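You operate a simulated robot arm through the tools that you are given. There is no shell and no other tool. Be economical: measure what you need, move in short steps, check, and stop when the job is done.

You run a simulated robot arm. Do the job below in one go: nothing can be reset, and whatever is moved stays where it is left.

JOB
Clamp the tile and gauge its warp: 1 mm goes in the green tray, more in the orange tray.
Fine: draw the wedge back and open the clamp before lifting the tile.

The check looks at the end state, three seconds after you hand in, the way a careful person would. Anything else that was tipped, shoved, dropped, spilled or broken makes it a failure.

ROBOT AND FRAMES
A 6-joint arm with a two-finger parallel gripper, fixed in place. Base frame: the origin is at the foot of the arm, x ahead of it, y to its left, z up; the work surface is at about z = 740. Lengths are in mm, angles in rad, forces in N, time in s.
With the tool pointing down near the work surface it reaches from about 260 to 680 mm from the base axis. Its first joint turns from -1.152 to 1.152 rad. Payload 2.9 kg.
Tool frame: the origin (TCP) lies between the finger pads and is the grasp point; the fingertips stand 30 mm ahead of it; z points along the fingers, y is the line along which they close. The gripper opens to 110 mm. The fingers are 20 mm wide and 10 mm thick; the gripper's body (48 by 112 mm) begins 55 mm behind the TCP.
Orientation is that of the tool frame in the base frame, as a unit quaternion [w, x, y, z]. With the fingers straight down and closing along the base's y, the tool's x points along the base's -x, its y along +y and its z along -z.

CONTROLS
- The arm moves only by the tool send_rows. Its argument "steps" is text: rows parted by semicolons, each of 6 numbers parted by spaces: the shift along the base's x, y, z in mm, then the turn, a rotation vector about the base's x, y, z in rad. In form: tx ty tz ax ay az; .... A call has 1 to 12 rows; each row shifts and turns the commanded pose from where the row before left it. "grip" is the closure, from 0 (fully open) to 1 (shut), set as the call begins (left out, the last holds). Each row takes 0.2 s and may step no farther than 50 mm and 0.15 rad from the row before; otherwise, or with a gripper value out of range, the whole call is refused. Where a pose cannot be reached the arm comes as near as it can. A force on the tool above 70 N (or 10 N above the force at the start of the call, whichever is more), or a blocked arm, ends the call early, and 0.2 s more pass. Each finger travels about 108 mm/s and halts on what it meets, pressing with about 25 N; the grip force reading is that of the motor and also rises with nothing between the fingers. The clock runs only during rows and for 0.2 s after the last one: add rows that do not move to give the fingers time. The reply holds the time, the measured pose of the TCP, the force on the tool along the base axes, the opening and the grip force, in the units named above and with some noise, with the torque about the TCP (base axes, N m) and any sound that the robot's microphone picked up.
- Cameras (640 x 400 px; columns grow to the right, rows downward): "scene" is fixed at [65.5, 403.6, 1412.8]; the picture's right is [-0.93, -0.36, 0.00], its down [-0.12, 0.33, -0.94] and it looks along [0.33, -0.88, -0.35] (base axes); focal length 319 px, centre (320, 200). "wrist" rides on the gripper at [73, 17, -103] in the tool frame; the picture's right is [-0.23, 0.97, 0.00], its down [-0.76, -0.18, -0.62] and it looks along [-0.61, -0.14, 0.78] (tool axes); focal length 222 px, centre (320, 200). There is no depth. A picture from a camera that has moved, and an enlarged one, comes with that camera's place and axes in the base frame and with its lens. The place of the scene camera against the robot may be out by one fixed shift of up to 25 mm in any direction.
- camera(camera): a new picture of that camera. It takes no simulated time.
- zoom(camera, box): a new picture of the part [left, top, right, bottom] of that camera's present view, enlarged. It takes no simulated time.
- close_job(): hands the job in; it is judged then, once.

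Work in short steps. Places have to be worked out from the pictures, the camera data and where the tool is seen: move nearer, look again, correct. Check each grasp and each placing, and mend what went wrong. You have 120 turns and 84 pictures in all, those below and enlarged ones among them. Open the gripper and draw the arm clear of the work before you hand the job in, unless the task says otherwise; then end with one line.

The tools are called after "Request:" as a command line: name --argument value ..., lists and objects as JSON in quotes. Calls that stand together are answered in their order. send_rows: Moves the arm, as the interface text tells. Its arguments: {"type":"object","properties":{"steps":{"type":"string"},"grip":{"type":"number"}},"required":["steps"]} The other tools are called the same way: camera (camera) takes a picture; zoom (camera, box) takes an enlarged picture of a part of a camera's view; close_job () hands the job in.

At the start:

```text
clock: 0.0
ee_pos: [299.0, -232.7, 1277.7]
tcp_rot: [0.0, 0.001, 1.0, 0.0]
force: [-0.2, 0.1, 0.4]
ft_torque: [0.02, -0.02, 0.02]
grip_width: 110.3
grasp_force: 0.1
```

scene: 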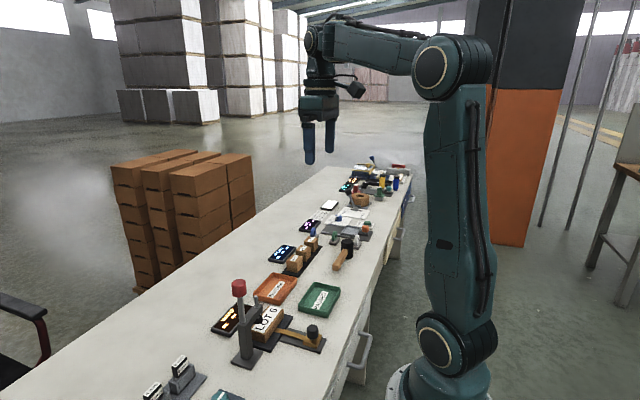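
wrist: 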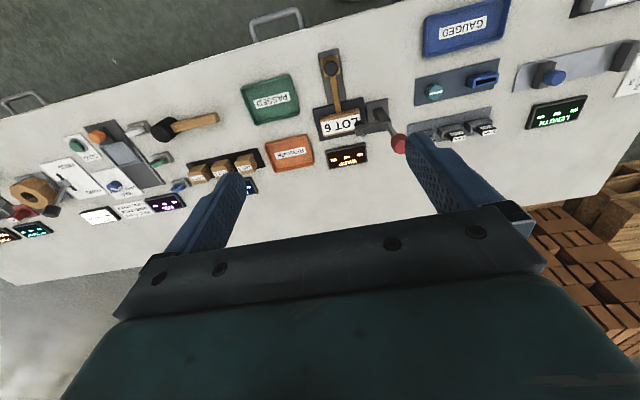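

The fixture (LOT 6 tile, red-knob clamp, wedge with a slide, WARP display) is near the middle of the bench. I'll zoom in for details.

Request:
zoom --camera "scene" --box '[190, 260, 350, 370]'

Request:
zoom --camera "wrist" --box '[230, 40, 430, 180]'

```text
3.64 times, centred on (270, 315) of scene
camera zoom: at [65.5, 403.6, 1412.8], right [-0.93, -0.36, 0.0], down [-0.12, 0.33, -0.94], along [0.33, -0.88, -0.35], focal length 1159 px, centre (502, -218)
```

zoom: 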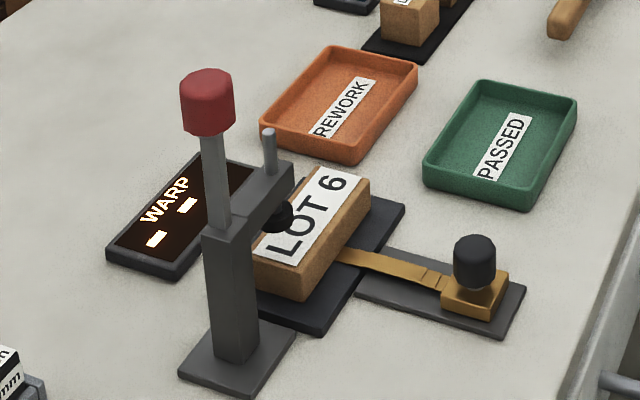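

```text
2.86 times, centred on (330, 110) of wrist
camera zoom: at [225.0, -215.4, 1380.5], right [0.23, 0.97, 0.0], down [0.76, -0.18, 0.62], along [0.61, -0.14, -0.78], focal length 635 px, centre (291, 457)
```

zoom: 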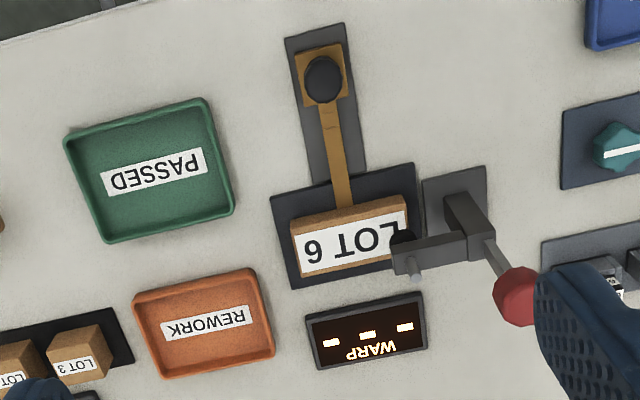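

I'll come lower for a better look at the clamp and wedge.

Request:
send_rows --steps "0 0 -45 0 0 0;0 0 -45 0 0 0;0 0 -45 0 0 0;-10 20 -40 0 0 0;-10 20 0 0 0 0"

Request:
camera --camera "wrist"

Request:
zoom --camera "scene" --box '[230, 270, 310, 325]'

```text
clock: 1.2
ee_pos: [278.2, -191.5, 1102.3]
tcp_rot: [0.001, 0.0, 1.0, -0.001]
force: [-0.5, 0.3, 0.8]
ft_torque: [0.04, -0.01, -0.01]
grip_width: 110.0
grasp_force: 0.0
```

```text
79 pictures are left
camera wrist: at [205.1, -174.2, 1204.2], right [0.23, 0.97, 0.0], down [0.76, -0.18, 0.62], along [0.61, -0.14, -0.78], focal length 222 px, centre (320, 200)
```

wrist: 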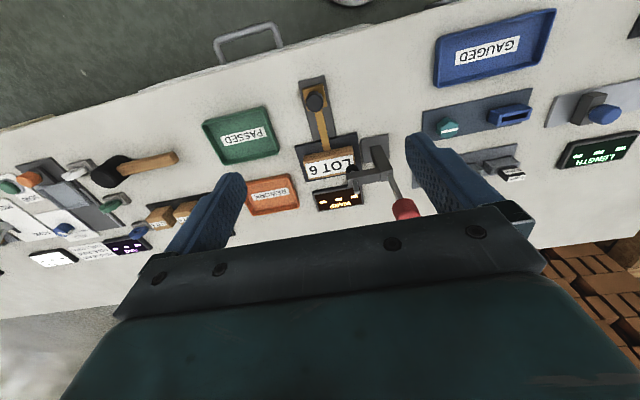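

```text
7.27 times, centred on (270, 298) of scene
camera zoom: at [65.5, 403.6, 1412.8], right [-0.93, -0.36, 0.0], down [-0.12, 0.33, -0.94], along [0.33, -0.88, -0.35], focal length 2318 px, centre (684, -509)
```

zoom: 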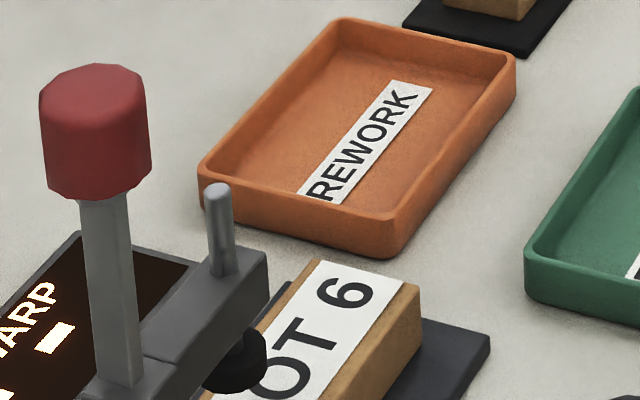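

Request:
zoom --camera "wrist" --box '[280, 70, 430, 230]'

Request:
zoom --camera "scene" --box '[220, 300, 340, 370]'

```text
2.50 times, centred on (355, 150) of wrist
camera zoom: at [205.1, -174.2, 1204.2], right [0.23, 0.97, 0.0], down [0.76, -0.18, 0.62], along [0.61, -0.14, -0.78], focal length 555 px, centre (232, 325)
```

zoom: 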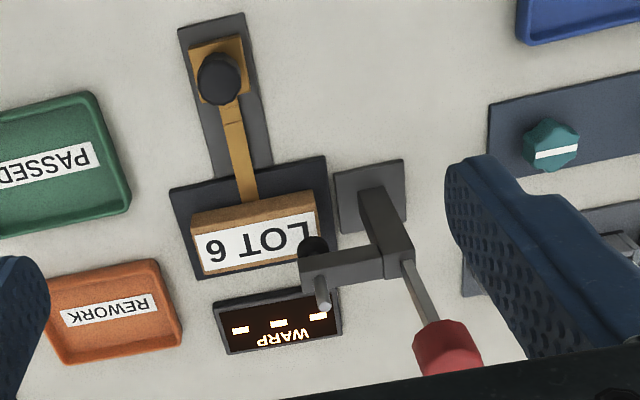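

```text
5.33 times, centred on (280, 335) of scene
camera zoom: at [65.5, 403.6, 1412.8], right [-0.93, -0.36, 0.0], down [-0.12, 0.33, -0.94], along [0.33, -0.88, -0.35], focal length 1700 px, centre (533, -520)
```

zoom: 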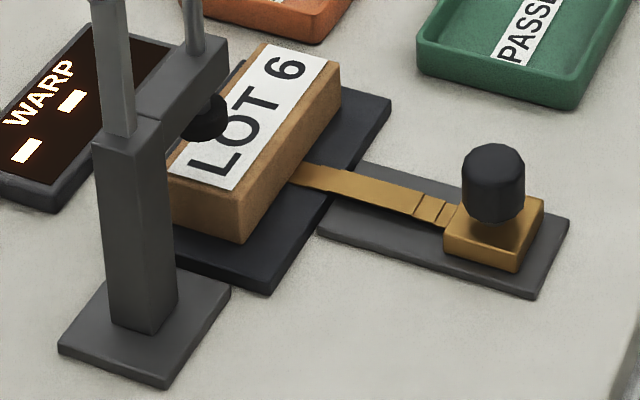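

The clamp looks like a post with a fixed arm, a plunger with a black pad through it, and an upright lever with a red knob. I'll move closer to see the pivot.

Request:
send_rows --steps "0 20 -50 0 0 0;0 20 -40 0 0 0;0 20 -10 0 0 0;0 20 0 0 0 0"

Request:
camera --camera "wrist"

```text
refused: row 1 steps farther than a row can; nothing moved
```

```text
75 pictures are left
camera wrist: at [205.1, -174.2, 1204.2], right [0.23, 0.97, 0.0], down [0.76, -0.18, 0.62], along [0.61, -0.14, -0.78], focal length 222 px, centre (320, 200)
```

wrist: 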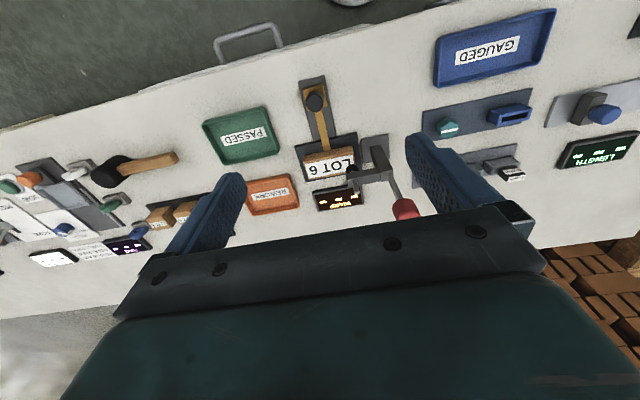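

The step was slightly too long, so I'm using shorter ones.

Request:
send_rows --steps "0 20 -40 0 0 0;0 20 -40 0 0 0;0 20 -40 0 0 0;0 20 -40 0 0 0"

Request:
camera --camera "wrist"

```text
clock: 2.2
ee_pos: [278.0, -113.1, 941.6]
tcp_rot: [0.0, 0.001, 1.0, -0.001]
force: [-0.7, -0.4, 0.2]
ft_torque: [-0.02, 0.0, 0.02]
grip_width: 109.7
grasp_force: 0.0
```

```text
74 pictures are left
camera wrist: at [204.5, -95.6, 1043.4], right [0.23, 0.97, 0.0], down [0.76, -0.18, 0.62], along [0.61, -0.14, -0.78], focal length 222 px, centre (320, 200)
```

wrist: 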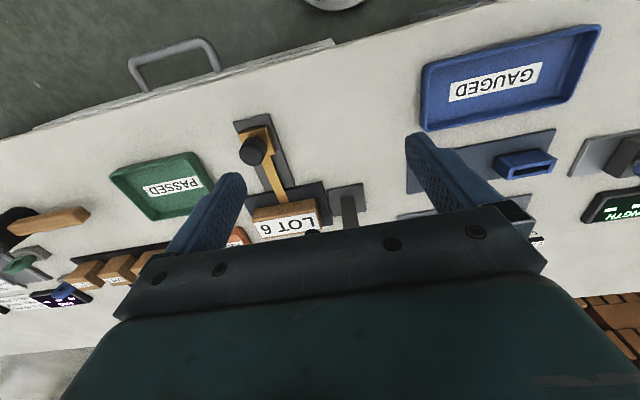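

The view is blocked by the gripper; I'll pitch the tool forward so the camera sees the clamp from the side.

Request:
send_rows --steps "0 -20 5 0 -0.14 0;0 -20 5 0 -0.14 0;0 -15 0 0 -0.14 0;0 0 0 0 -0.14 0;0 0 0 0 -0.14 0;0 0 0 0 -0.14 0"

Request:
camera --camera "wrist"

```text
clock: 3.6
ee_pos: [307.1, -201.7, 961.2]
tcp_rot: [0.409, 0.0, 0.912, 0.0]
force: [0.0, -0.2, 0.0]
ft_torque: [0.0, 0.0, -0.01]
grip_width: 109.9
grasp_force: 0.2
out of reach, approached as far as the arm can: row 4, 5, 6
```

```text
73 pictures are left
camera wrist: at [181.5, -184.3, 975.4], right [0.15, 0.97, 0.17], down [0.04, -0.18, 0.98], along [0.99, -0.14, -0.07], focal length 222 px, centre (320, 200)
```

wrist: 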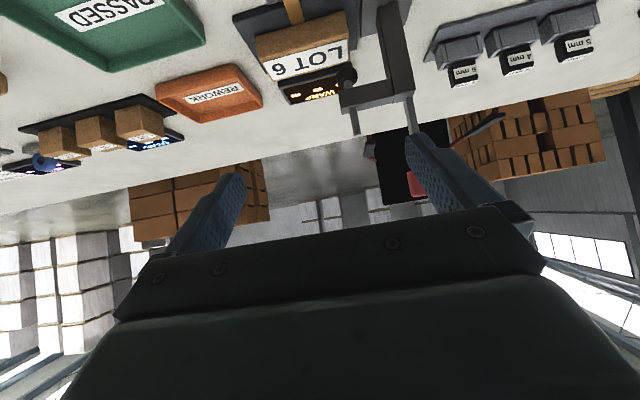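

Request:
zoom --camera "wrist" --box '[230, 0, 450, 140]'

```text
2.86 times, centred on (340, 70) of wrist
camera zoom: at [181.5, -184.3, 975.4], right [0.15, 0.97, 0.17], down [0.04, -0.18, 0.98], along [0.99, -0.14, -0.07], focal length 635 px, centre (263, 571)
```

zoom: 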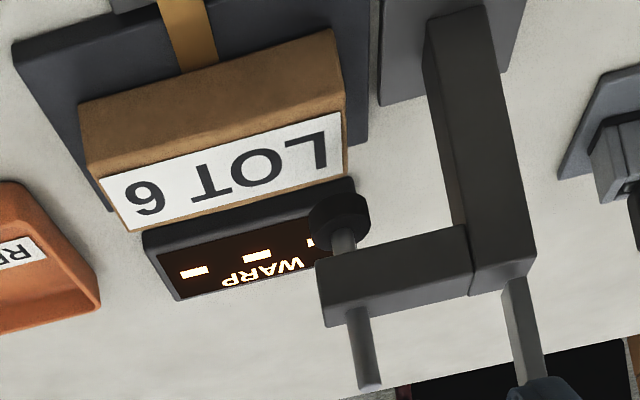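

The pad hovers above the tile, so the clamp is open and the lever drives the plunger. I'll return to tool-down and raise above the knob.

Request:
send_rows --steps "0 0 20 0 0.14 0;0 0 20 0 0.14 0;0 0 20 0 0.14 0;0 0 20 0 0.14 0;0 0 20 0 0.14 0;0 0 20 0 0.14 0"

```text
clock: 5.0
ee_pos: [307.9, -201.9, 1082.2]
tcp_rot: [0.0, 0.001, 1.0, -0.002]
force: [-0.2, 0.5, 0.8]
ft_torque: [-0.02, 0.01, -0.01]
grip_width: 110.1
grasp_force: 0.0
```

Request:
send_rows --steps "30 30 -7 0 0 0;30 30 -7 0 0 0;32 32 -8 0 0 0"

Request:
camera --camera "wrist"

Request:
zoom --camera "scene" --box '[180, 200, 380, 370]'

```text
clock: 5.8
ee_pos: [400.6, -110.5, 1058.5]
tcp_rot: [0.0, 0.0, 1.0, -0.002]
force: [-0.9, -0.7, -0.2]
ft_torque: [-0.02, -0.02, 0.03]
grip_width: 110.0
grasp_force: 0.0
```

```text
71 pictures are left
camera wrist: at [327.3, -92.4, 1162.2], right [0.23, 0.97, 0.0], down [0.76, -0.18, 0.62], along [0.61, -0.14, -0.78], focal length 222 px, centre (320, 200)
```

wrist: 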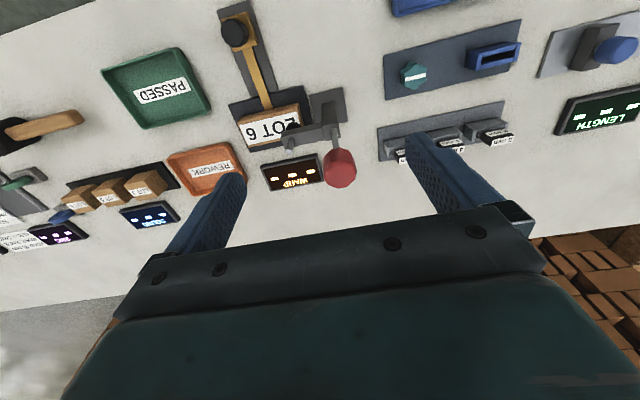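

```text
2.35 times, centred on (280, 285) of scene
camera zoom: at [65.5, 403.6, 1412.8], right [-0.93, -0.36, 0.0], down [-0.12, 0.33, -0.94], along [0.33, -0.88, -0.35], focal length 750 px, centre (414, 0)
```

zoom: 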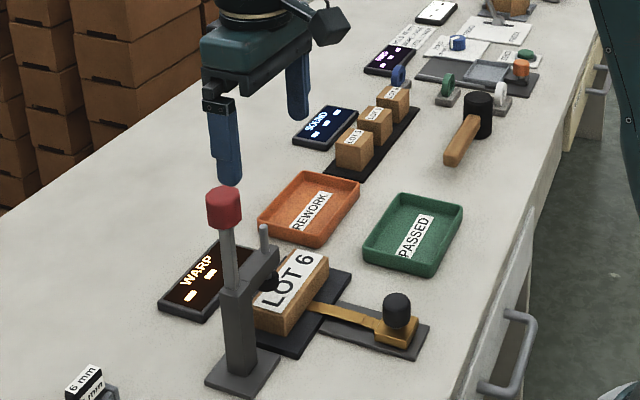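

Triangulated knob ≈ (464, −97, 932). I'll move above it and check the alignment.

Request:
send_rows --steps "32 7 -15 0 0 0;32 6 -20 0 0 0;0 0 -20 0 0 0"

Request:
camera --camera "wrist"

Request:
zoom --camera "scene" --box '[180, 200, 380, 370]'

```text
clock: 6.6
ee_pos: [463.3, -97.0, 1004.7]
tcp_rot: [0.0, 0.001, 1.0, -0.001]
force: [0.7, 0.0, -0.4]
ft_torque: [-0.02, 0.01, 0.01]
grip_width: 110.1
grasp_force: 0.1
```

```text
69 pictures are left
camera wrist: at [390.9, -78.6, 1107.0], right [0.23, 0.97, 0.0], down [0.76, -0.18, 0.62], along [0.61, -0.14, -0.78], focal length 222 px, centre (320, 200)
```

wrist: 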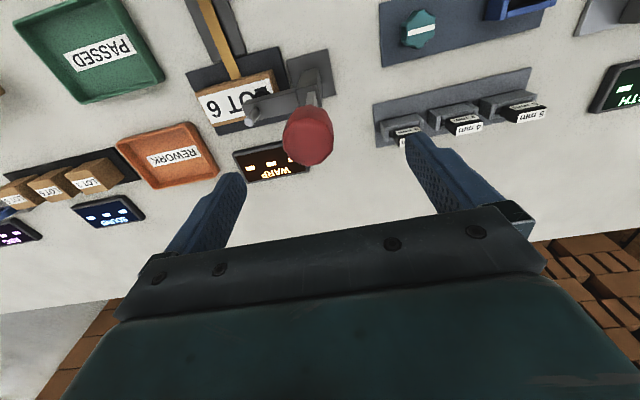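

```text
2.35 times, centred on (280, 285) of scene
camera zoom: at [65.5, 403.6, 1412.8], right [-0.93, -0.36, 0.0], down [-0.12, 0.33, -0.94], along [0.33, -0.88, -0.35], focal length 750 px, centre (414, 0)
```

zoom: 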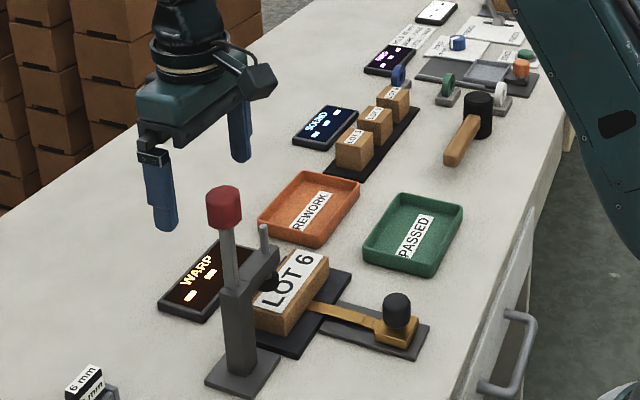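

Refined: knob centre ≈ (452, −100, 950), directly over the post. I'll lower the open fingers around it and close.

Request:
send_rows --steps "-11 -3 0 0 0 0;0 0 -15 0 0 0;0 0 -15 0 0 0;0 0 -15 0 0 0"

Request:
camera --camera "wrist"

Request:
zoom --camera "scene" --box '[180, 200, 380, 370]'

```text
clock: 7.6
ee_pos: [451.6, -99.9, 958.8]
tcp_rot: [0.0, 0.0, 1.0, 0.0]
force: [0.4, -0.1, 0.0]
ft_torque: [0.02, -0.04, 0.01]
grip_width: 109.8
grasp_force: 0.1
```

```text
67 pictures are left
camera wrist: at [379.3, -82.1, 1062.2], right [0.23, 0.97, 0.0], down [0.76, -0.18, 0.62], along [0.61, -0.14, -0.78], focal length 222 px, centre (320, 200)
```

wrist: 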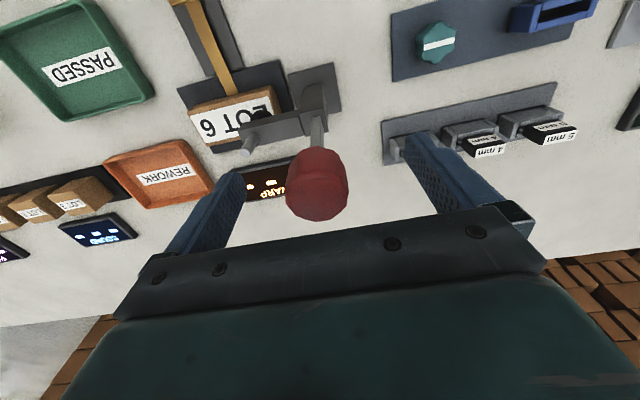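

```text
2.35 times, centred on (280, 285) of scene
camera zoom: at [65.5, 403.6, 1412.8], right [-0.93, -0.36, 0.0], down [-0.12, 0.33, -0.94], along [0.33, -0.88, -0.35], focal length 750 px, centre (414, 0)
```

zoom: 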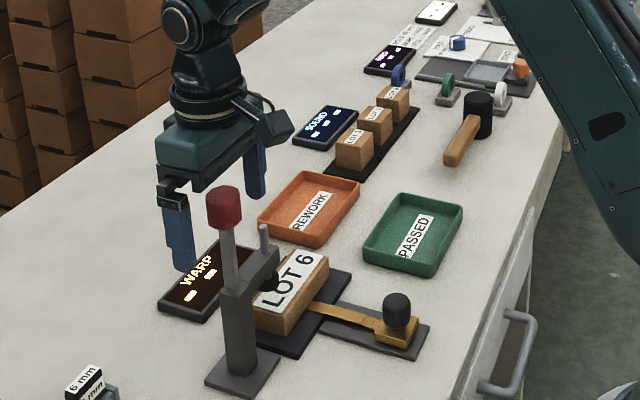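

The knob lies between the fingers, slightly lower and farther than thought; I'll drop ~18 mm, shift +6 mm in x, then close.

Request:
send_rows --steps "6 -3 -9 0 0 0;0 0 -9 0 0 0"

Request:
send_rows --steps "0 0 0 0 0 0;0 0 0 0 0 0;0 0 0 0 0 0" --grip 1

Request:
camera --camera "wrist"

Request:
zoom --camera "scene" --box '[180, 220, 340, 370]'

```text
clock: 8.2
ee_pos: [458.7, -102.3, 941.3]
tcp_rot: [0.0, 0.001, 1.0, -0.001]
force: [-0.2, -0.3, 0.5]
ft_torque: [0.0, 0.0, 0.02]
grip_width: 110.2
grasp_force: 0.1
```

```text
clock: 9.0
ee_pos: [457.3, -99.7, 941.3]
tcp_rot: [0.001, -0.002, 1.0, 0.001]
force: [0.5, 14.3, -0.8]
ft_torque: [0.4, -0.05, -0.06]
grip_width: 34.4
grasp_force: 44.9
```

```text
65 pictures are left
camera wrist: at [385.3, -84.1, 1044.3], right [0.22, 0.97, 0.0], down [0.76, -0.18, 0.62], along [0.61, -0.14, -0.78], focal length 222 px, centre (320, 200)
```

wrist: 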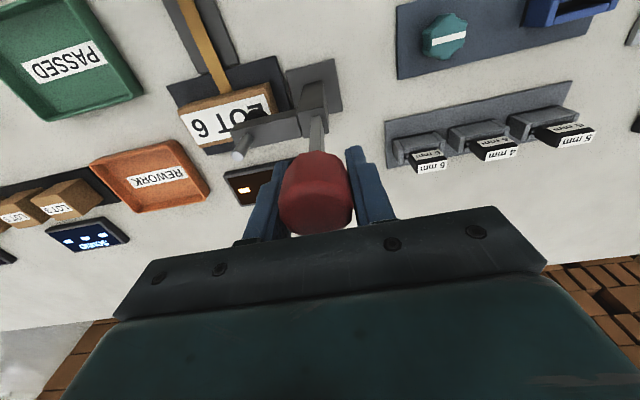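

```text
2.67 times, centred on (260, 295) of scene
camera zoom: at [65.5, 404.0, 1412.7], right [-0.93, -0.36, 0.0], down [-0.12, 0.33, -0.94], along [0.33, -0.88, -0.35], focal length 850 px, centre (480, -53)
```

zoom: 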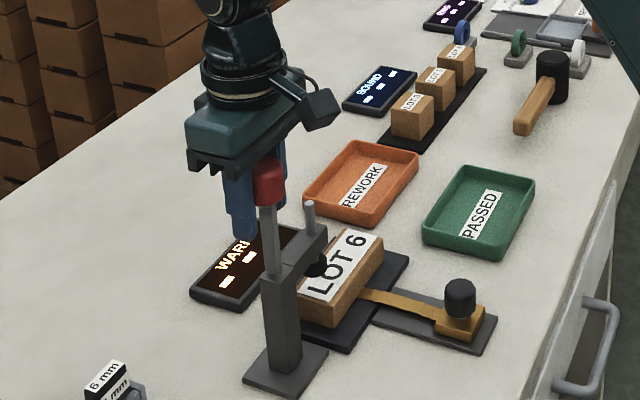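

The knob is gripped (34 mm), and the lever resists in y (14 N). I'll relax y, then probe the x direction gently.

Request:
send_rows --steps "0 2.5 0 0 0 0;0 0 0 0 0 0"

Request:
send_rows --steps "-3 0 0 0 0 0;-3 0 0 0 0 0"

```text
clock: 9.6
ee_pos: [458.9, -101.2, 942.2]
tcp_rot: [0.0, 0.002, 1.0, -0.001]
force: [5.6, -0.3, -3.7]
ft_torque: [0.0, 0.57, 0.34]
grip_width: 34.1
grasp_force: 45.3
```

```text
clock: 10.2
ee_pos: [457.3, -101.4, 943.1]
tcp_rot: [0.006, 0.0, 1.0, -0.002]
force: [37.3, 0.2, -18.6]
ft_torque: [0.29, 0.66, 0.09]
grip_width: 34.9
grasp_force: 44.8
```

−x is stiff (37 N). Back off and probe +x.

Request:
send_rows --steps "3 0 0 0 0 0;3 0 0 0 0 0;0 0 0 0 0 0"

Request:
send_rows --steps "3 0 0 0 0 0;2 0 0 0 0 0"

```text
clock: 11.0
ee_pos: [456.9, -101.4, 942.9]
tcp_rot: [-0.002, 0.002, 1.0, -0.001]
force: [-12.3, -4.7, 21.9]
ft_torque: [-0.33, -0.31, 0.1]
grip_width: 34.1
grasp_force: 45.0
```

```text
clock: 11.6
ee_pos: [459.0, -100.9, 941.2]
tcp_rot: [-0.006, 0.003, 1.0, 0.0]
force: [-37.9, -9.6, 18.9]
ft_torque: [-0.57, -0.58, 0.07]
grip_width: 34.6
grasp_force: 45.2
```

x is stiff both ways, so the hinge must run along x. Relax x and probe +y.

Request:
send_rows --steps "-3 0 0 0 0 0;-1 0 0 0 0 0"

Request:
send_rows --steps "0 3 0 0 0 0;0 3 0 0 0 0"

Request:
send_rows --steps "0 -3 0 0 0 0;0 -3 0 0 0 0;0 -3 0 0 0 0;0 -3 0 0 0 0"

```text
clock: 12.2
ee_pos: [458.9, -99.4, 940.0]
tcp_rot: [0.001, 0.001, 1.0, -0.001]
force: [-4.9, -10.3, -7.5]
ft_torque: [-0.73, 0.97, -0.21]
grip_width: 34.5
grasp_force: 44.7
```

```text
clock: 12.8
ee_pos: [459.3, -95.7, 940.9]
tcp_rot: [0.001, 0.003, 1.0, -0.003]
force: [-4.0, -22.0, -10.5]
ft_torque: [-1.27, -0.26, 0.13]
grip_width: 35.2
grasp_force: 45.6
```

```text
clock: 13.8
ee_pos: [460.1, -101.0, 942.6]
tcp_rot: [0.0, -0.004, 1.0, 0.002]
force: [-0.5, 27.2, 3.0]
ft_torque: [0.33, 0.3, -0.65]
grip_width: 34.3
grasp_force: 45.0
```

y moves more softly than x, but the tight grip resists the lever's tilting. I'll loosen to ~50 mm so the fingers cage the knob and push in y.

Request:
send_rows --steps "0 3 0 0 0 0;0 3 0 0 0 0;0 0 0 0 0 0" --grip 0.55

Request:
send_rows --steps "0 5 0 0 0 0;0 5 0 0 0 0;0 5 0 0 0 0;0 0 0 0 0 0"

Request:
zoom --camera "scene" --box '[180, 220, 340, 370]'

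```text
clock: 14.6
ee_pos: [458.1, -100.4, 940.7]
tcp_rot: [0.0, 0.001, 1.0, -0.001]
force: [1.0, 1.8, -0.7]
ft_torque: [-0.01, -0.02, -0.01]
grip_width: 49.6
grasp_force: 0.2
```

```text
clock: 15.6
ee_pos: [460.1, -84.6, 942.0]
tcp_rot: [-0.001, 0.001, 1.0, -0.001]
force: [-0.7, -6.4, 3.5]
ft_torque: [-0.07, 0.01, 0.04]
grip_width: 52.4
grasp_force: 2.9
```

```text
2.67 times, centred on (260, 295) of scene
camera zoom: at [65.5, 403.5, 1412.9], right [-0.93, -0.36, 0.0], down [-0.12, 0.33, -0.94], along [0.33, -0.88, -0.35], focal length 850 px, centre (480, -53)
```

zoom: 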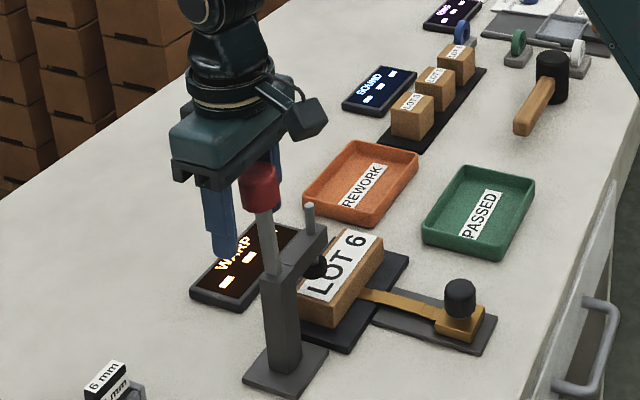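

The lever swings toward +y at low force (6 N). Continue along its arc.

Request:
send_rows --steps "0 6 -1 0 0 0;0 6 -1 0 0 0;0 6 -2 0 0 0;0 6 -2 0 0 0;0 0 0 0 0 0"

Request:
zoom --camera "scene" --box '[180, 220, 340, 370]'

```text
clock: 16.8
ee_pos: [458.5, -60.7, 935.0]
tcp_rot: [0.0, 0.0, 1.0, 0.0]
force: [0.5, -2.4, 2.8]
ft_torque: [-0.14, 0.03, 0.01]
grip_width: 50.9
grasp_force: 1.3
```

```text
2.67 times, centred on (260, 295) of scene
camera zoom: at [65.5, 403.6, 1412.8], right [-0.93, -0.36, 0.0], down [-0.12, 0.33, -0.94], along [0.33, -0.88, -0.35], focal length 850 px, centre (480, -53)
```

zoom: 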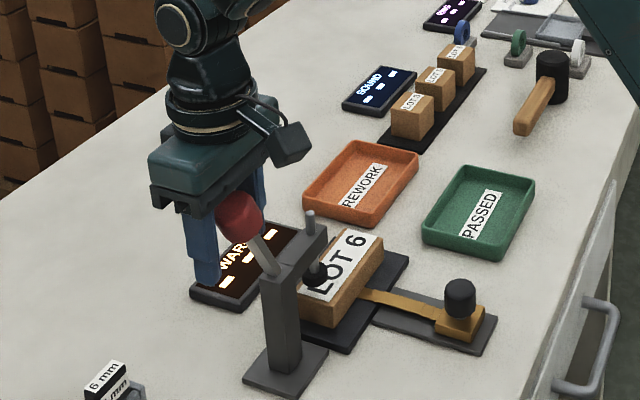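

The plunger is descending as the lever tips. Continue.

Request:
send_rows --steps "0 6 -3 0 0 0;0 6 -4 0 0 0;0 6 -5 0 0 0;0 5 -5 0 0 0;0 0 0 0 0 0"

Request:
zoom --camera "scene" --box '[180, 220, 340, 370]'

Request:
camera --camera "wrist"

```text
clock: 17.6
ee_pos: [460.0, -50.4, 931.4]
tcp_rot: [0.004, 0.012, 1.0, -0.008]
force: [-10.9, -5.2, 28.2]
ft_torque: [-1.92, 0.73, -0.43]
grip_width: 53.3
grasp_force: 45.0
stopped in row 4: the force on the tool passed its limit at 88 N (the readings are from after the stop); the commanded pose is now the measured one
```

```text
2.67 times, centred on (260, 295) of scene
camera zoom: at [64.8, 403.6, 1412.9], right [-0.93, -0.36, 0.0], down [-0.12, 0.33, -0.94], along [0.33, -0.88, -0.35], focal length 850 px, centre (480, -53)
```

zoom: 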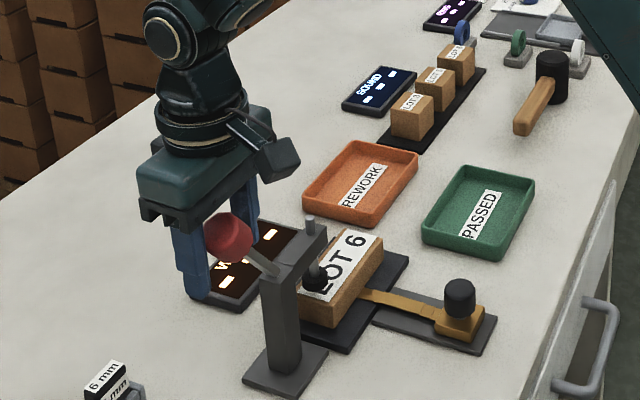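

```text
60 pictures are left
camera wrist: at [386.9, -28.9, 1033.1], right [0.25, 0.97, -0.01], down [0.75, -0.19, 0.63], along [0.61, -0.17, -0.77], focal length 222 px, centre (320, 200)
```

wrist: 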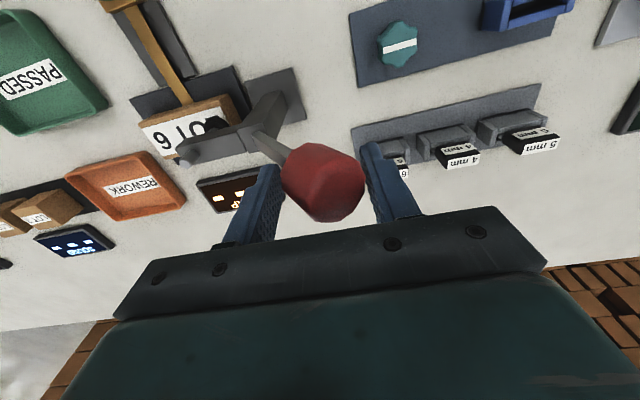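

The tilted knob wedged in the cage. I'll open the fingers wider and check.

Request:
send_rows --steps "0 0 0 0 0 0;0 0 0 0 0 0;0 0 0 0 0 0" --grip 0.25

Request:
zoom --camera "scene" --box '[220, 280, 320, 360]'

```text
clock: 18.4
ee_pos: [460.3, -48.2, 928.7]
tcp_rot: [0.003, 0.009, 1.0, -0.006]
force: [-0.6, -0.4, -0.8]
ft_torque: [0.01, 0.02, 0.01]
grip_width: 82.5
grasp_force: 0.0
```

```text
5.00 times, centred on (270, 320) of scene
camera zoom: at [65.5, 403.6, 1412.8], right [-0.93, -0.36, 0.0], down [-0.12, 0.33, -0.94], along [0.33, -0.88, -0.35], focal length 1594 px, centre (570, -400)
```

zoom: 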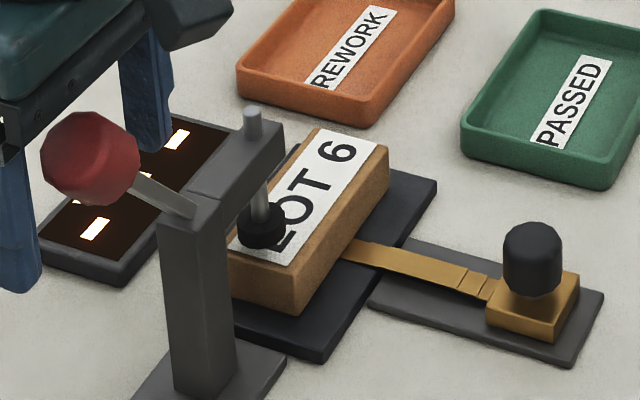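

The lever holds its place and the pad is close to the tile. I'll continue pushing with the −y finger, with room for the tilted knob.

Request:
send_rows --steps "0 8 -2 0 0 0;0 8 -2 0 0 0;0 6 -3 0 0 0;0 0 0 0 0 0"

Request:
zoom --camera "scene" --box '[220, 280, 320, 360]'

```text
clock: 19.4
ee_pos: [459.9, -25.4, 922.3]
tcp_rot: [0.003, 0.009, 1.0, -0.006]
force: [-0.6, -0.1, -0.7]
ft_torque: [0.03, 0.03, 0.03]
grip_width: 82.6
grasp_force: 0.0
```

```text
5.00 times, centred on (270, 320) of scene
camera zoom: at [65.5, 403.6, 1412.8], right [-0.93, -0.36, 0.0], down [-0.12, 0.33, -0.94], along [0.33, -0.88, -0.35], focal length 1594 px, centre (570, -400)
```

zoom: 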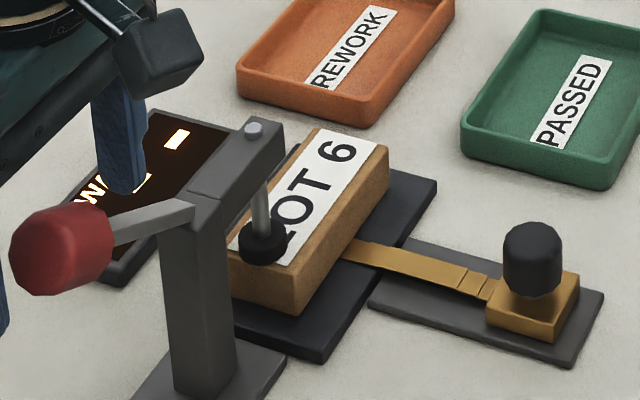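

The lever is now about horizontal and the rod is flush with the arm, so the pad appears down. I'll lift clear and inspect.

Request:
send_rows --steps "0 0 40 0 0 0;0 0 40 0 0 0;-40 -20 0 0 0 0;-40 -20 20 0 0 0"

Request:
camera --camera "wrist"

Request:
zoom --camera "scene" --box '[210, 280, 330, 370]'

```text
clock: 20.4
ee_pos: [377.9, -65.3, 1022.4]
tcp_rot: [0.003, 0.009, 1.0, -0.006]
force: [-0.4, 0.0, 0.7]
ft_torque: [0.0, 0.01, -0.02]
grip_width: 82.5
grasp_force: 0.0
```

```text
57 pictures are left
camera wrist: at [304.6, -44.7, 1124.1], right [0.24, 0.97, -0.01], down [0.75, -0.18, 0.63], along [0.61, -0.16, -0.78], focal length 222 px, centre (320, 200)
```

wrist: 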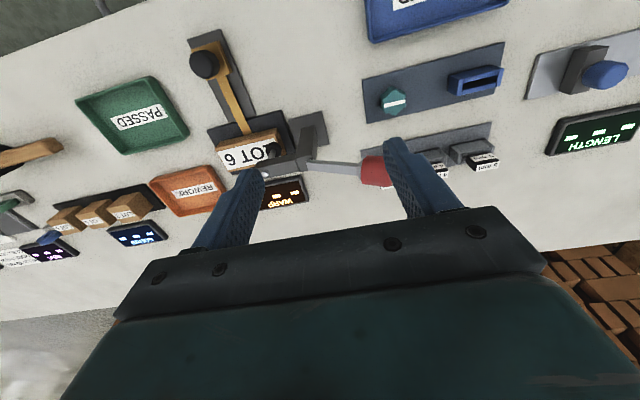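

```text
4.44 times, centred on (270, 325) of scene
camera zoom: at [65.5, 403.6, 1412.8], right [-0.93, -0.36, 0.0], down [-0.12, 0.33, -0.94], along [0.33, -0.88, -0.35], focal length 1417 px, centre (542, -356)
```

zoom: 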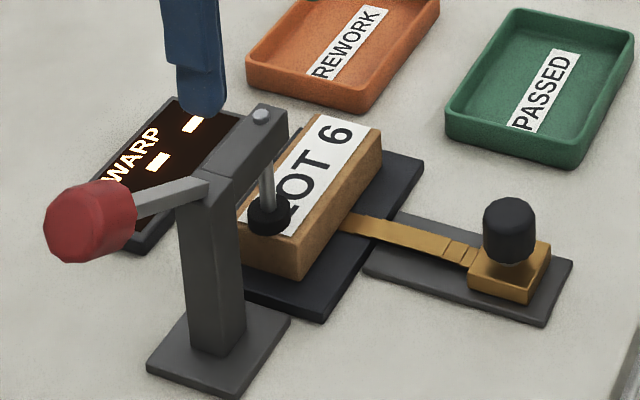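

The lever seems ~70° tipped; I'll close the fingers and press the knob gently downward to see whether travel remains.

Request:
send_rows --steps "39 22 0 0 0 0;38 22 0 0 0 0;0 0 -20 0 0 0;0 0 -20 0 0 0" --grip 1

Request:
zoom --camera "scene" --box '[180, 240, 330, 370]'

Request:
camera --camera "wrist"

```text
clock: 21.4
ee_pos: [456.2, -21.1, 979.1]
tcp_rot: [0.004, 0.009, 1.0, -0.007]
force: [-0.3, -0.6, 0.2]
ft_torque: [-0.01, 0.03, 0.03]
grip_width: 0.0
grasp_force: 24.7
```

```text
3.08 times, centred on (255, 305) of scene
camera zoom: at [65.5, 403.6, 1412.8], right [-0.93, -0.36, 0.0], down [-0.12, 0.33, -0.94], along [0.33, -0.88, -0.35], focal length 981 px, centre (520, -123)
```

zoom: 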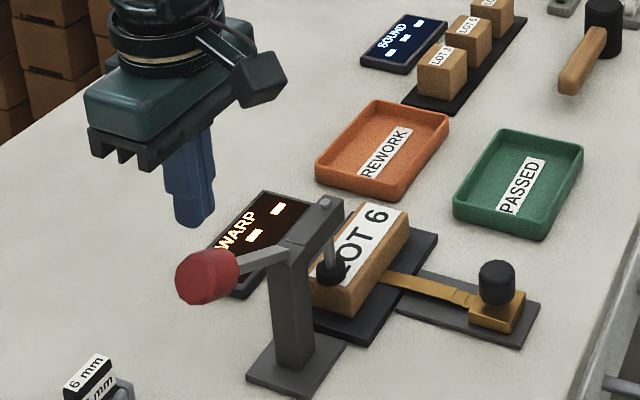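

```text
54 pictures are left
camera wrist: at [384.2, -2.0, 1081.7], right [0.24, 0.97, -0.01], down [0.75, -0.18, 0.63], along [0.61, -0.16, -0.78], focal length 222 px, centre (320, 200)
```

wrist: 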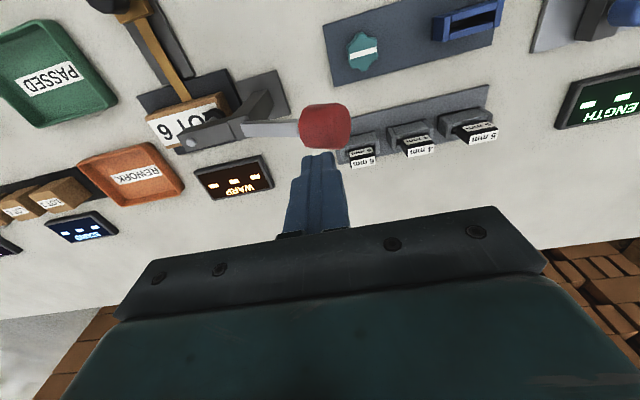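

Knob ≈ (452, −16, 892). Descend toward it in small steps.

Request:
send_rows --steps "-3 4 -15 0 0 0;0 0 -10 0 0 0;0 0 -5 0 0 0;0 0 -4 0 0 0"

Request:
send_rows --steps "0 0 -3 0 0 0;0 0 -3 0 0 0;0 0 -3 0 0 0;0 0 0 0 0 0"

```text
clock: 22.2
ee_pos: [455.7, -17.7, 961.1]
tcp_rot: [0.009, 0.007, 1.0, -0.005]
force: [-12.6, -0.7, 27.3]
ft_torque: [0.17, 0.51, 0.08]
grip_width: 0.1
grasp_force: 25.5
stopped in row 3: the force on the tool passed its limit at 78 N (the readings are from after the stop); the commanded pose is now the measured one
```

```text
clock: 22.8
ee_pos: [456.6, -17.3, 961.8]
tcp_rot: [0.009, 0.009, 1.0, -0.005]
force: [-12.3, -1.0, 26.6]
ft_torque: [0.14, 0.51, 0.14]
grip_width: 0.0
grasp_force: 25.2
stopped in row 2: the force on the tool passed its limit at 74 N (the readings are from after the stop); the commanded pose is now the measured one
```

The lever is hard against its stop under 75 N, so the clamp is closed. I'll back off and go view the wedge.

Request:
send_rows --steps "0 0 30 0 0 0;0 0 30 0 0 0;-40 -25 0 0 0 0;-40 -25 0 0 0 0;-40 -25 0 0 0 0;-30 -40 0 0 0 0;0 -40 0 0 0 0"

Request:
camera --camera "wrist"

Request:
zoom --camera "scene" --box '[200, 270, 340, 370]'

```text
clock: 24.4
ee_pos: [305.5, -173.7, 1019.8]
tcp_rot: [0.01, 0.007, 1.0, -0.005]
force: [-1.2, 0.0, -0.6]
ft_torque: [0.02, -0.02, 0.02]
grip_width: 0.1
grasp_force: 24.9
```

```text
53 pictures are left
camera wrist: at [231.6, -153.9, 1120.3], right [0.24, 0.97, -0.01], down [0.75, -0.18, 0.64], along [0.62, -0.16, -0.77], focal length 222 px, centre (320, 200)
```

wrist: 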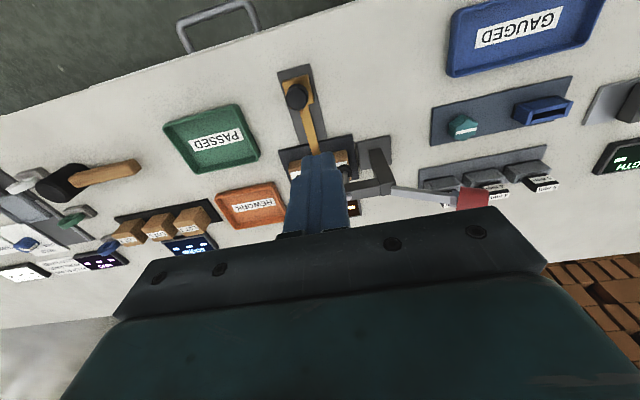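

```text
4.00 times, centred on (270, 320) of scene
camera zoom: at [65.5, 403.6, 1412.8], right [-0.93, -0.36, 0.0], down [-0.12, 0.33, -0.94], along [0.33, -0.88, -0.35], focal length 1275 px, centre (520, -280)
```

zoom: 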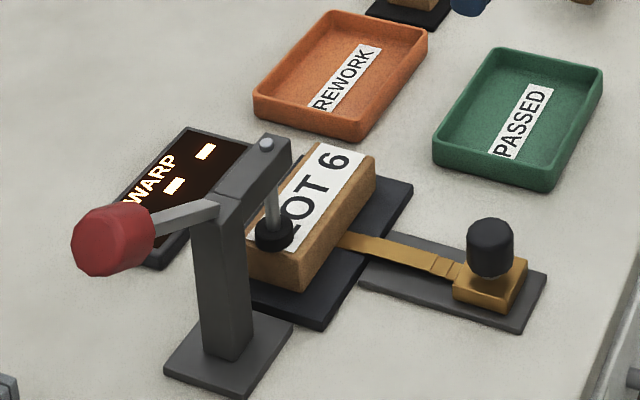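

Wedge knob ≈ (309, −208). I'll straighten the tool, open partway, and hover above it.

Request:
send_rows --steps "0 -17 -40 0.01 0.02 0.014;3 -17 -40 0 0 0;0 0 -40 0 0 0" --grip 0.35

Request:
camera --camera "wrist"

Request:
zoom --camera "scene" --box '[220, 250, 360, 370]'

```text
clock: 25.2
ee_pos: [311.1, -208.3, 899.2]
tcp_rot: [0.0, 0.0, 1.0, -0.001]
force: [1.0, 0.7, -0.4]
ft_torque: [0.0, 0.0, 0.02]
grip_width: 71.5
grasp_force: 0.0
```

```text
51 pictures are left
camera wrist: at [238.4, -190.1, 1001.4], right [0.23, 0.97, 0.0], down [0.76, -0.18, 0.62], along [0.61, -0.14, -0.78], focal length 222 px, centre (320, 200)
```

wrist: 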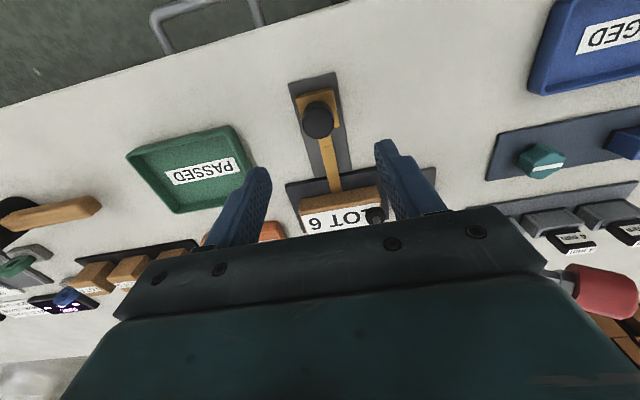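

```text
3.33 times, centred on (290, 310) of scene
camera zoom: at [65.5, 403.6, 1412.8], right [-0.93, -0.36, 0.0], down [-0.12, 0.33, -0.94], along [0.33, -0.88, -0.35], focal length 1062 px, centre (420, -167)
```

zoom: 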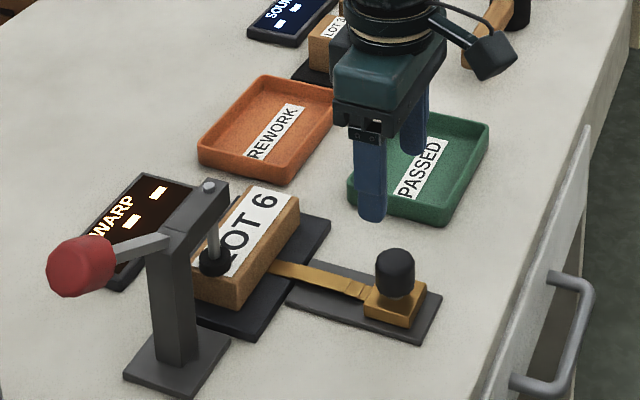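

Alignment is good: knob ≈ (309, −208, 783). Descend with fingertips to ~772 and close.

Request:
send_rows --steps "-2 0 -40 0 0 0;0 0 -35 0 0 0;0 0 -12 0 0 0;0 0 -8 0 0 0"

Request:
zoom --camera "scene" --box '[260, 290, 340, 350]'

Request:
camera --camera "wrist"

```text
clock: 26.2
ee_pos: [308.6, -207.6, 804.8]
tcp_rot: [0.0, 0.0, 1.0, -0.001]
force: [-0.3, -0.2, -0.3]
ft_torque: [-0.01, 0.02, 0.03]
grip_width: 71.8
grasp_force: 0.1
```

```text
6.67 times, centred on (300, 320) of scene
camera zoom: at [65.5, 403.6, 1412.8], right [-0.93, -0.36, 0.0], down [-0.12, 0.33, -0.94], along [0.33, -0.88, -0.35], focal length 2125 px, centre (453, -600)
```

zoom: 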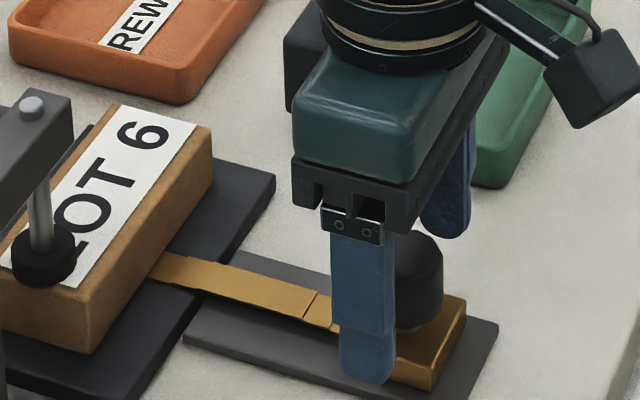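

```text
48 pictures are left
camera wrist: at [235.7, -189.0, 906.6], right [0.23, 0.97, 0.0], down [0.76, -0.18, 0.62], along [0.61, -0.14, -0.78], focal length 222 px, centre (320, 200)
```

wrist: 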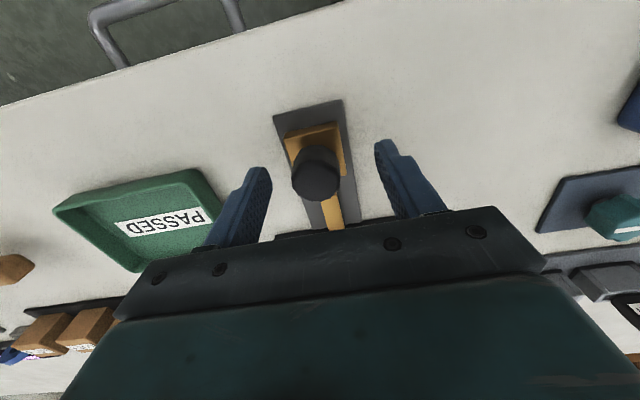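

Centred within ~3 mm; shift −3 in x and close on the knob.

Request:
send_rows --steps "-3 0 -2 0 0 0;0 0 0 0 0 0;0 0 0 0 0 0" --grip 1

Request:
send_rows --steps "6 0 0 0 0 0;6 0 0 0 0 0;0 0 0 0 0 0"

Request:
zoom --camera "scene" --box '[230, 280, 340, 360]'

```text
clock: 27.0
ee_pos: [307.1, -209.5, 802.6]
tcp_rot: [0.002, 0.001, 1.0, -0.004]
force: [4.3, -26.0, 7.9]
ft_torque: [0.08, -0.21, -0.12]
grip_width: 31.0
grasp_force: 45.1
```

```text
clock: 27.8
ee_pos: [318.1, -209.8, 801.9]
tcp_rot: [-0.001, 0.002, 1.0, -0.005]
force: [0.0, -29.0, 11.1]
ft_torque: [0.0, -0.74, -0.27]
grip_width: 31.5
grasp_force: 45.1
```

```text
5.00 times, centred on (285, 320) of scene
camera zoom: at [65.4, 403.0, 1413.0], right [-0.93, -0.36, 0.0], down [-0.12, 0.33, -0.94], along [0.33, -0.88, -0.35], focal length 1594 px, centre (495, -400)
```

zoom: 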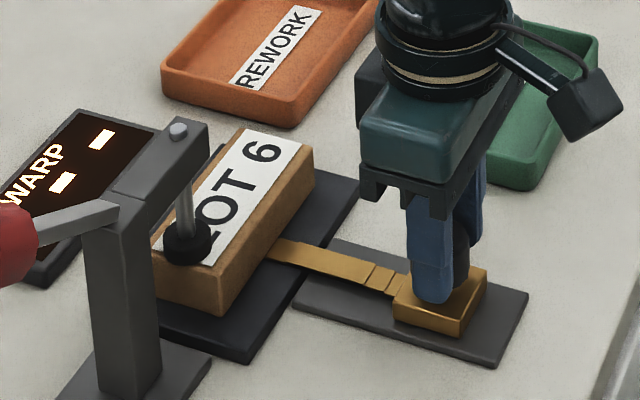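

The wedge slides freely. Relieve the y side load and continue inserting.

Request:
send_rows --steps "4 -1.5 0 0 0 0;4 -1 0 0 0 0;4 0 0 0 0 0;0 0 0 0 0 0"

Request:
zoom --camera "scene" --box '[220, 280, 320, 360]'

```text
clock: 28.8
ee_pos: [328.7, -210.4, 802.8]
tcp_rot: [-0.001, 0.001, 1.0, -0.002]
force: [0.1, -20.0, 29.2]
ft_torque: [0.0, 0.22, -0.03]
grip_width: 31.0
grasp_force: 45.0
```

```text
5.00 times, centred on (270, 320) of scene
camera zoom: at [65.2, 403.4, 1412.9], right [-0.93, -0.36, 0.0], down [-0.12, 0.33, -0.94], along [0.33, -0.88, -0.35], focal length 1594 px, centre (570, -400)
```

zoom: 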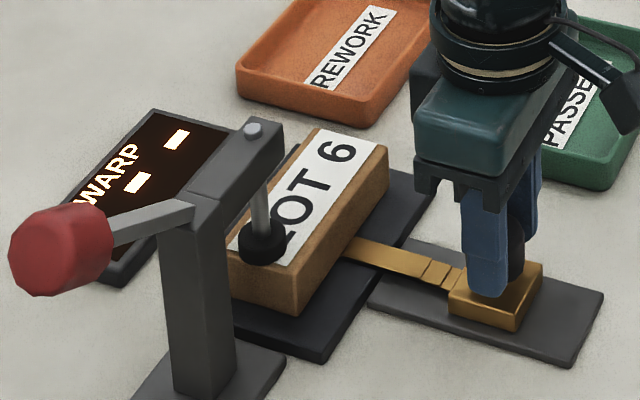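

Some z/y load built up; relieve it and continue inward.

Request:
send_rows --steps "4 -2 1.5 0 0 0;4 0 0 0 0 0;4 0 0 0 0 0;0 0 0 0 0 0"

Request:
send_rows --steps "4 -1 0 0 0 0;4 0 0 0 0 0;0 0 0 0 0 0"

Request:
zoom --camera "scene" --box '[210, 280, 310, 360]'

```text
clock: 29.8
ee_pos: [333.6, -209.4, 802.0]
tcp_rot: [-0.011, 0.003, 1.0, -0.001]
force: [-41.4, -8.3, 11.1]
ft_torque: [0.15, 1.0, -0.07]
grip_width: 31.1
grasp_force: 44.5
```

```text
clock: 30.6
ee_pos: [340.3, -209.8, 800.9]
tcp_rot: [-0.012, 0.002, 1.0, 0.001]
force: [-41.4, -6.2, -10.3]
ft_torque: [-0.68, 1.06, -0.05]
grip_width: 31.1
grasp_force: 44.8
```

```text
5.00 times, centred on (260, 320) of scene
camera zoom: at [64.8, 403.4, 1412.9], right [-0.93, -0.36, 0.0], down [-0.12, 0.33, -0.94], along [0.33, -0.88, -0.35], focal length 1594 px, centre (620, -400)
```

zoom: 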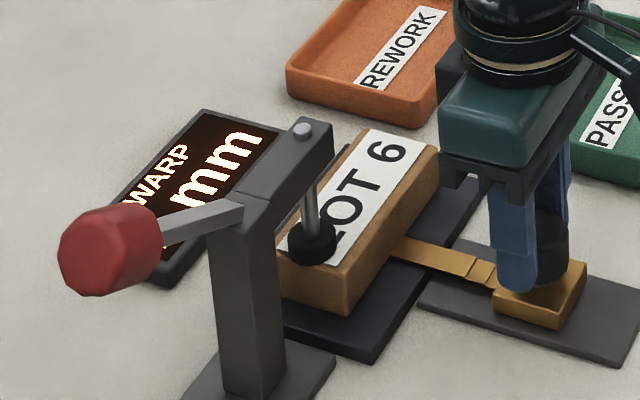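

The wedge met resistance at x≈333 and the display now shows a value in mm, partly hidden by the lever. I'll try to read it.

Request:
camera --camera "wrist"

Request:
zoom --camera "scene" --box '[220, 295, 260, 325]'

```text
44 pictures are left
camera wrist: at [270.4, -192.3, 906.1], right [0.23, 0.97, 0.0], down [0.78, -0.18, 0.6], along [0.59, -0.14, -0.8], focal length 222 px, centre (320, 200)
```

wrist: 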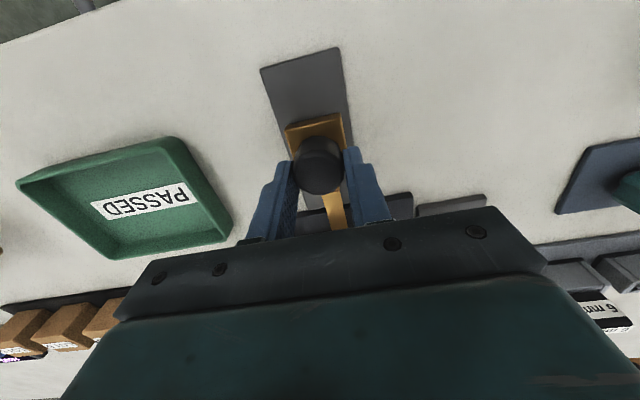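

```text
13.33 times, centred on (240, 310) of scene
camera zoom: at [64.8, 403.4, 1412.9], right [-0.93, -0.36, 0.0], down [-0.12, 0.33, -0.94], along [0.33, -0.88, -0.35], focal length 4250 px, centre (1387, -1267)
```

zoom: 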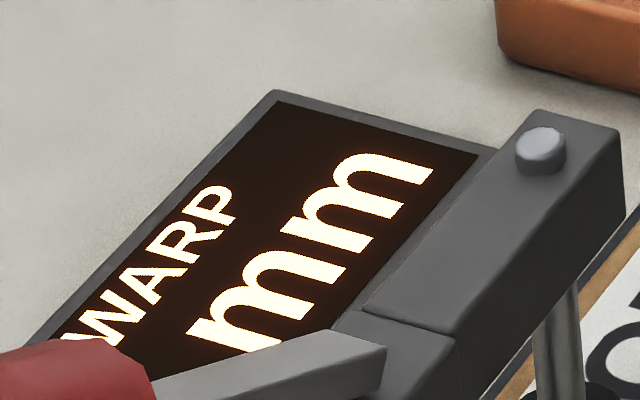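

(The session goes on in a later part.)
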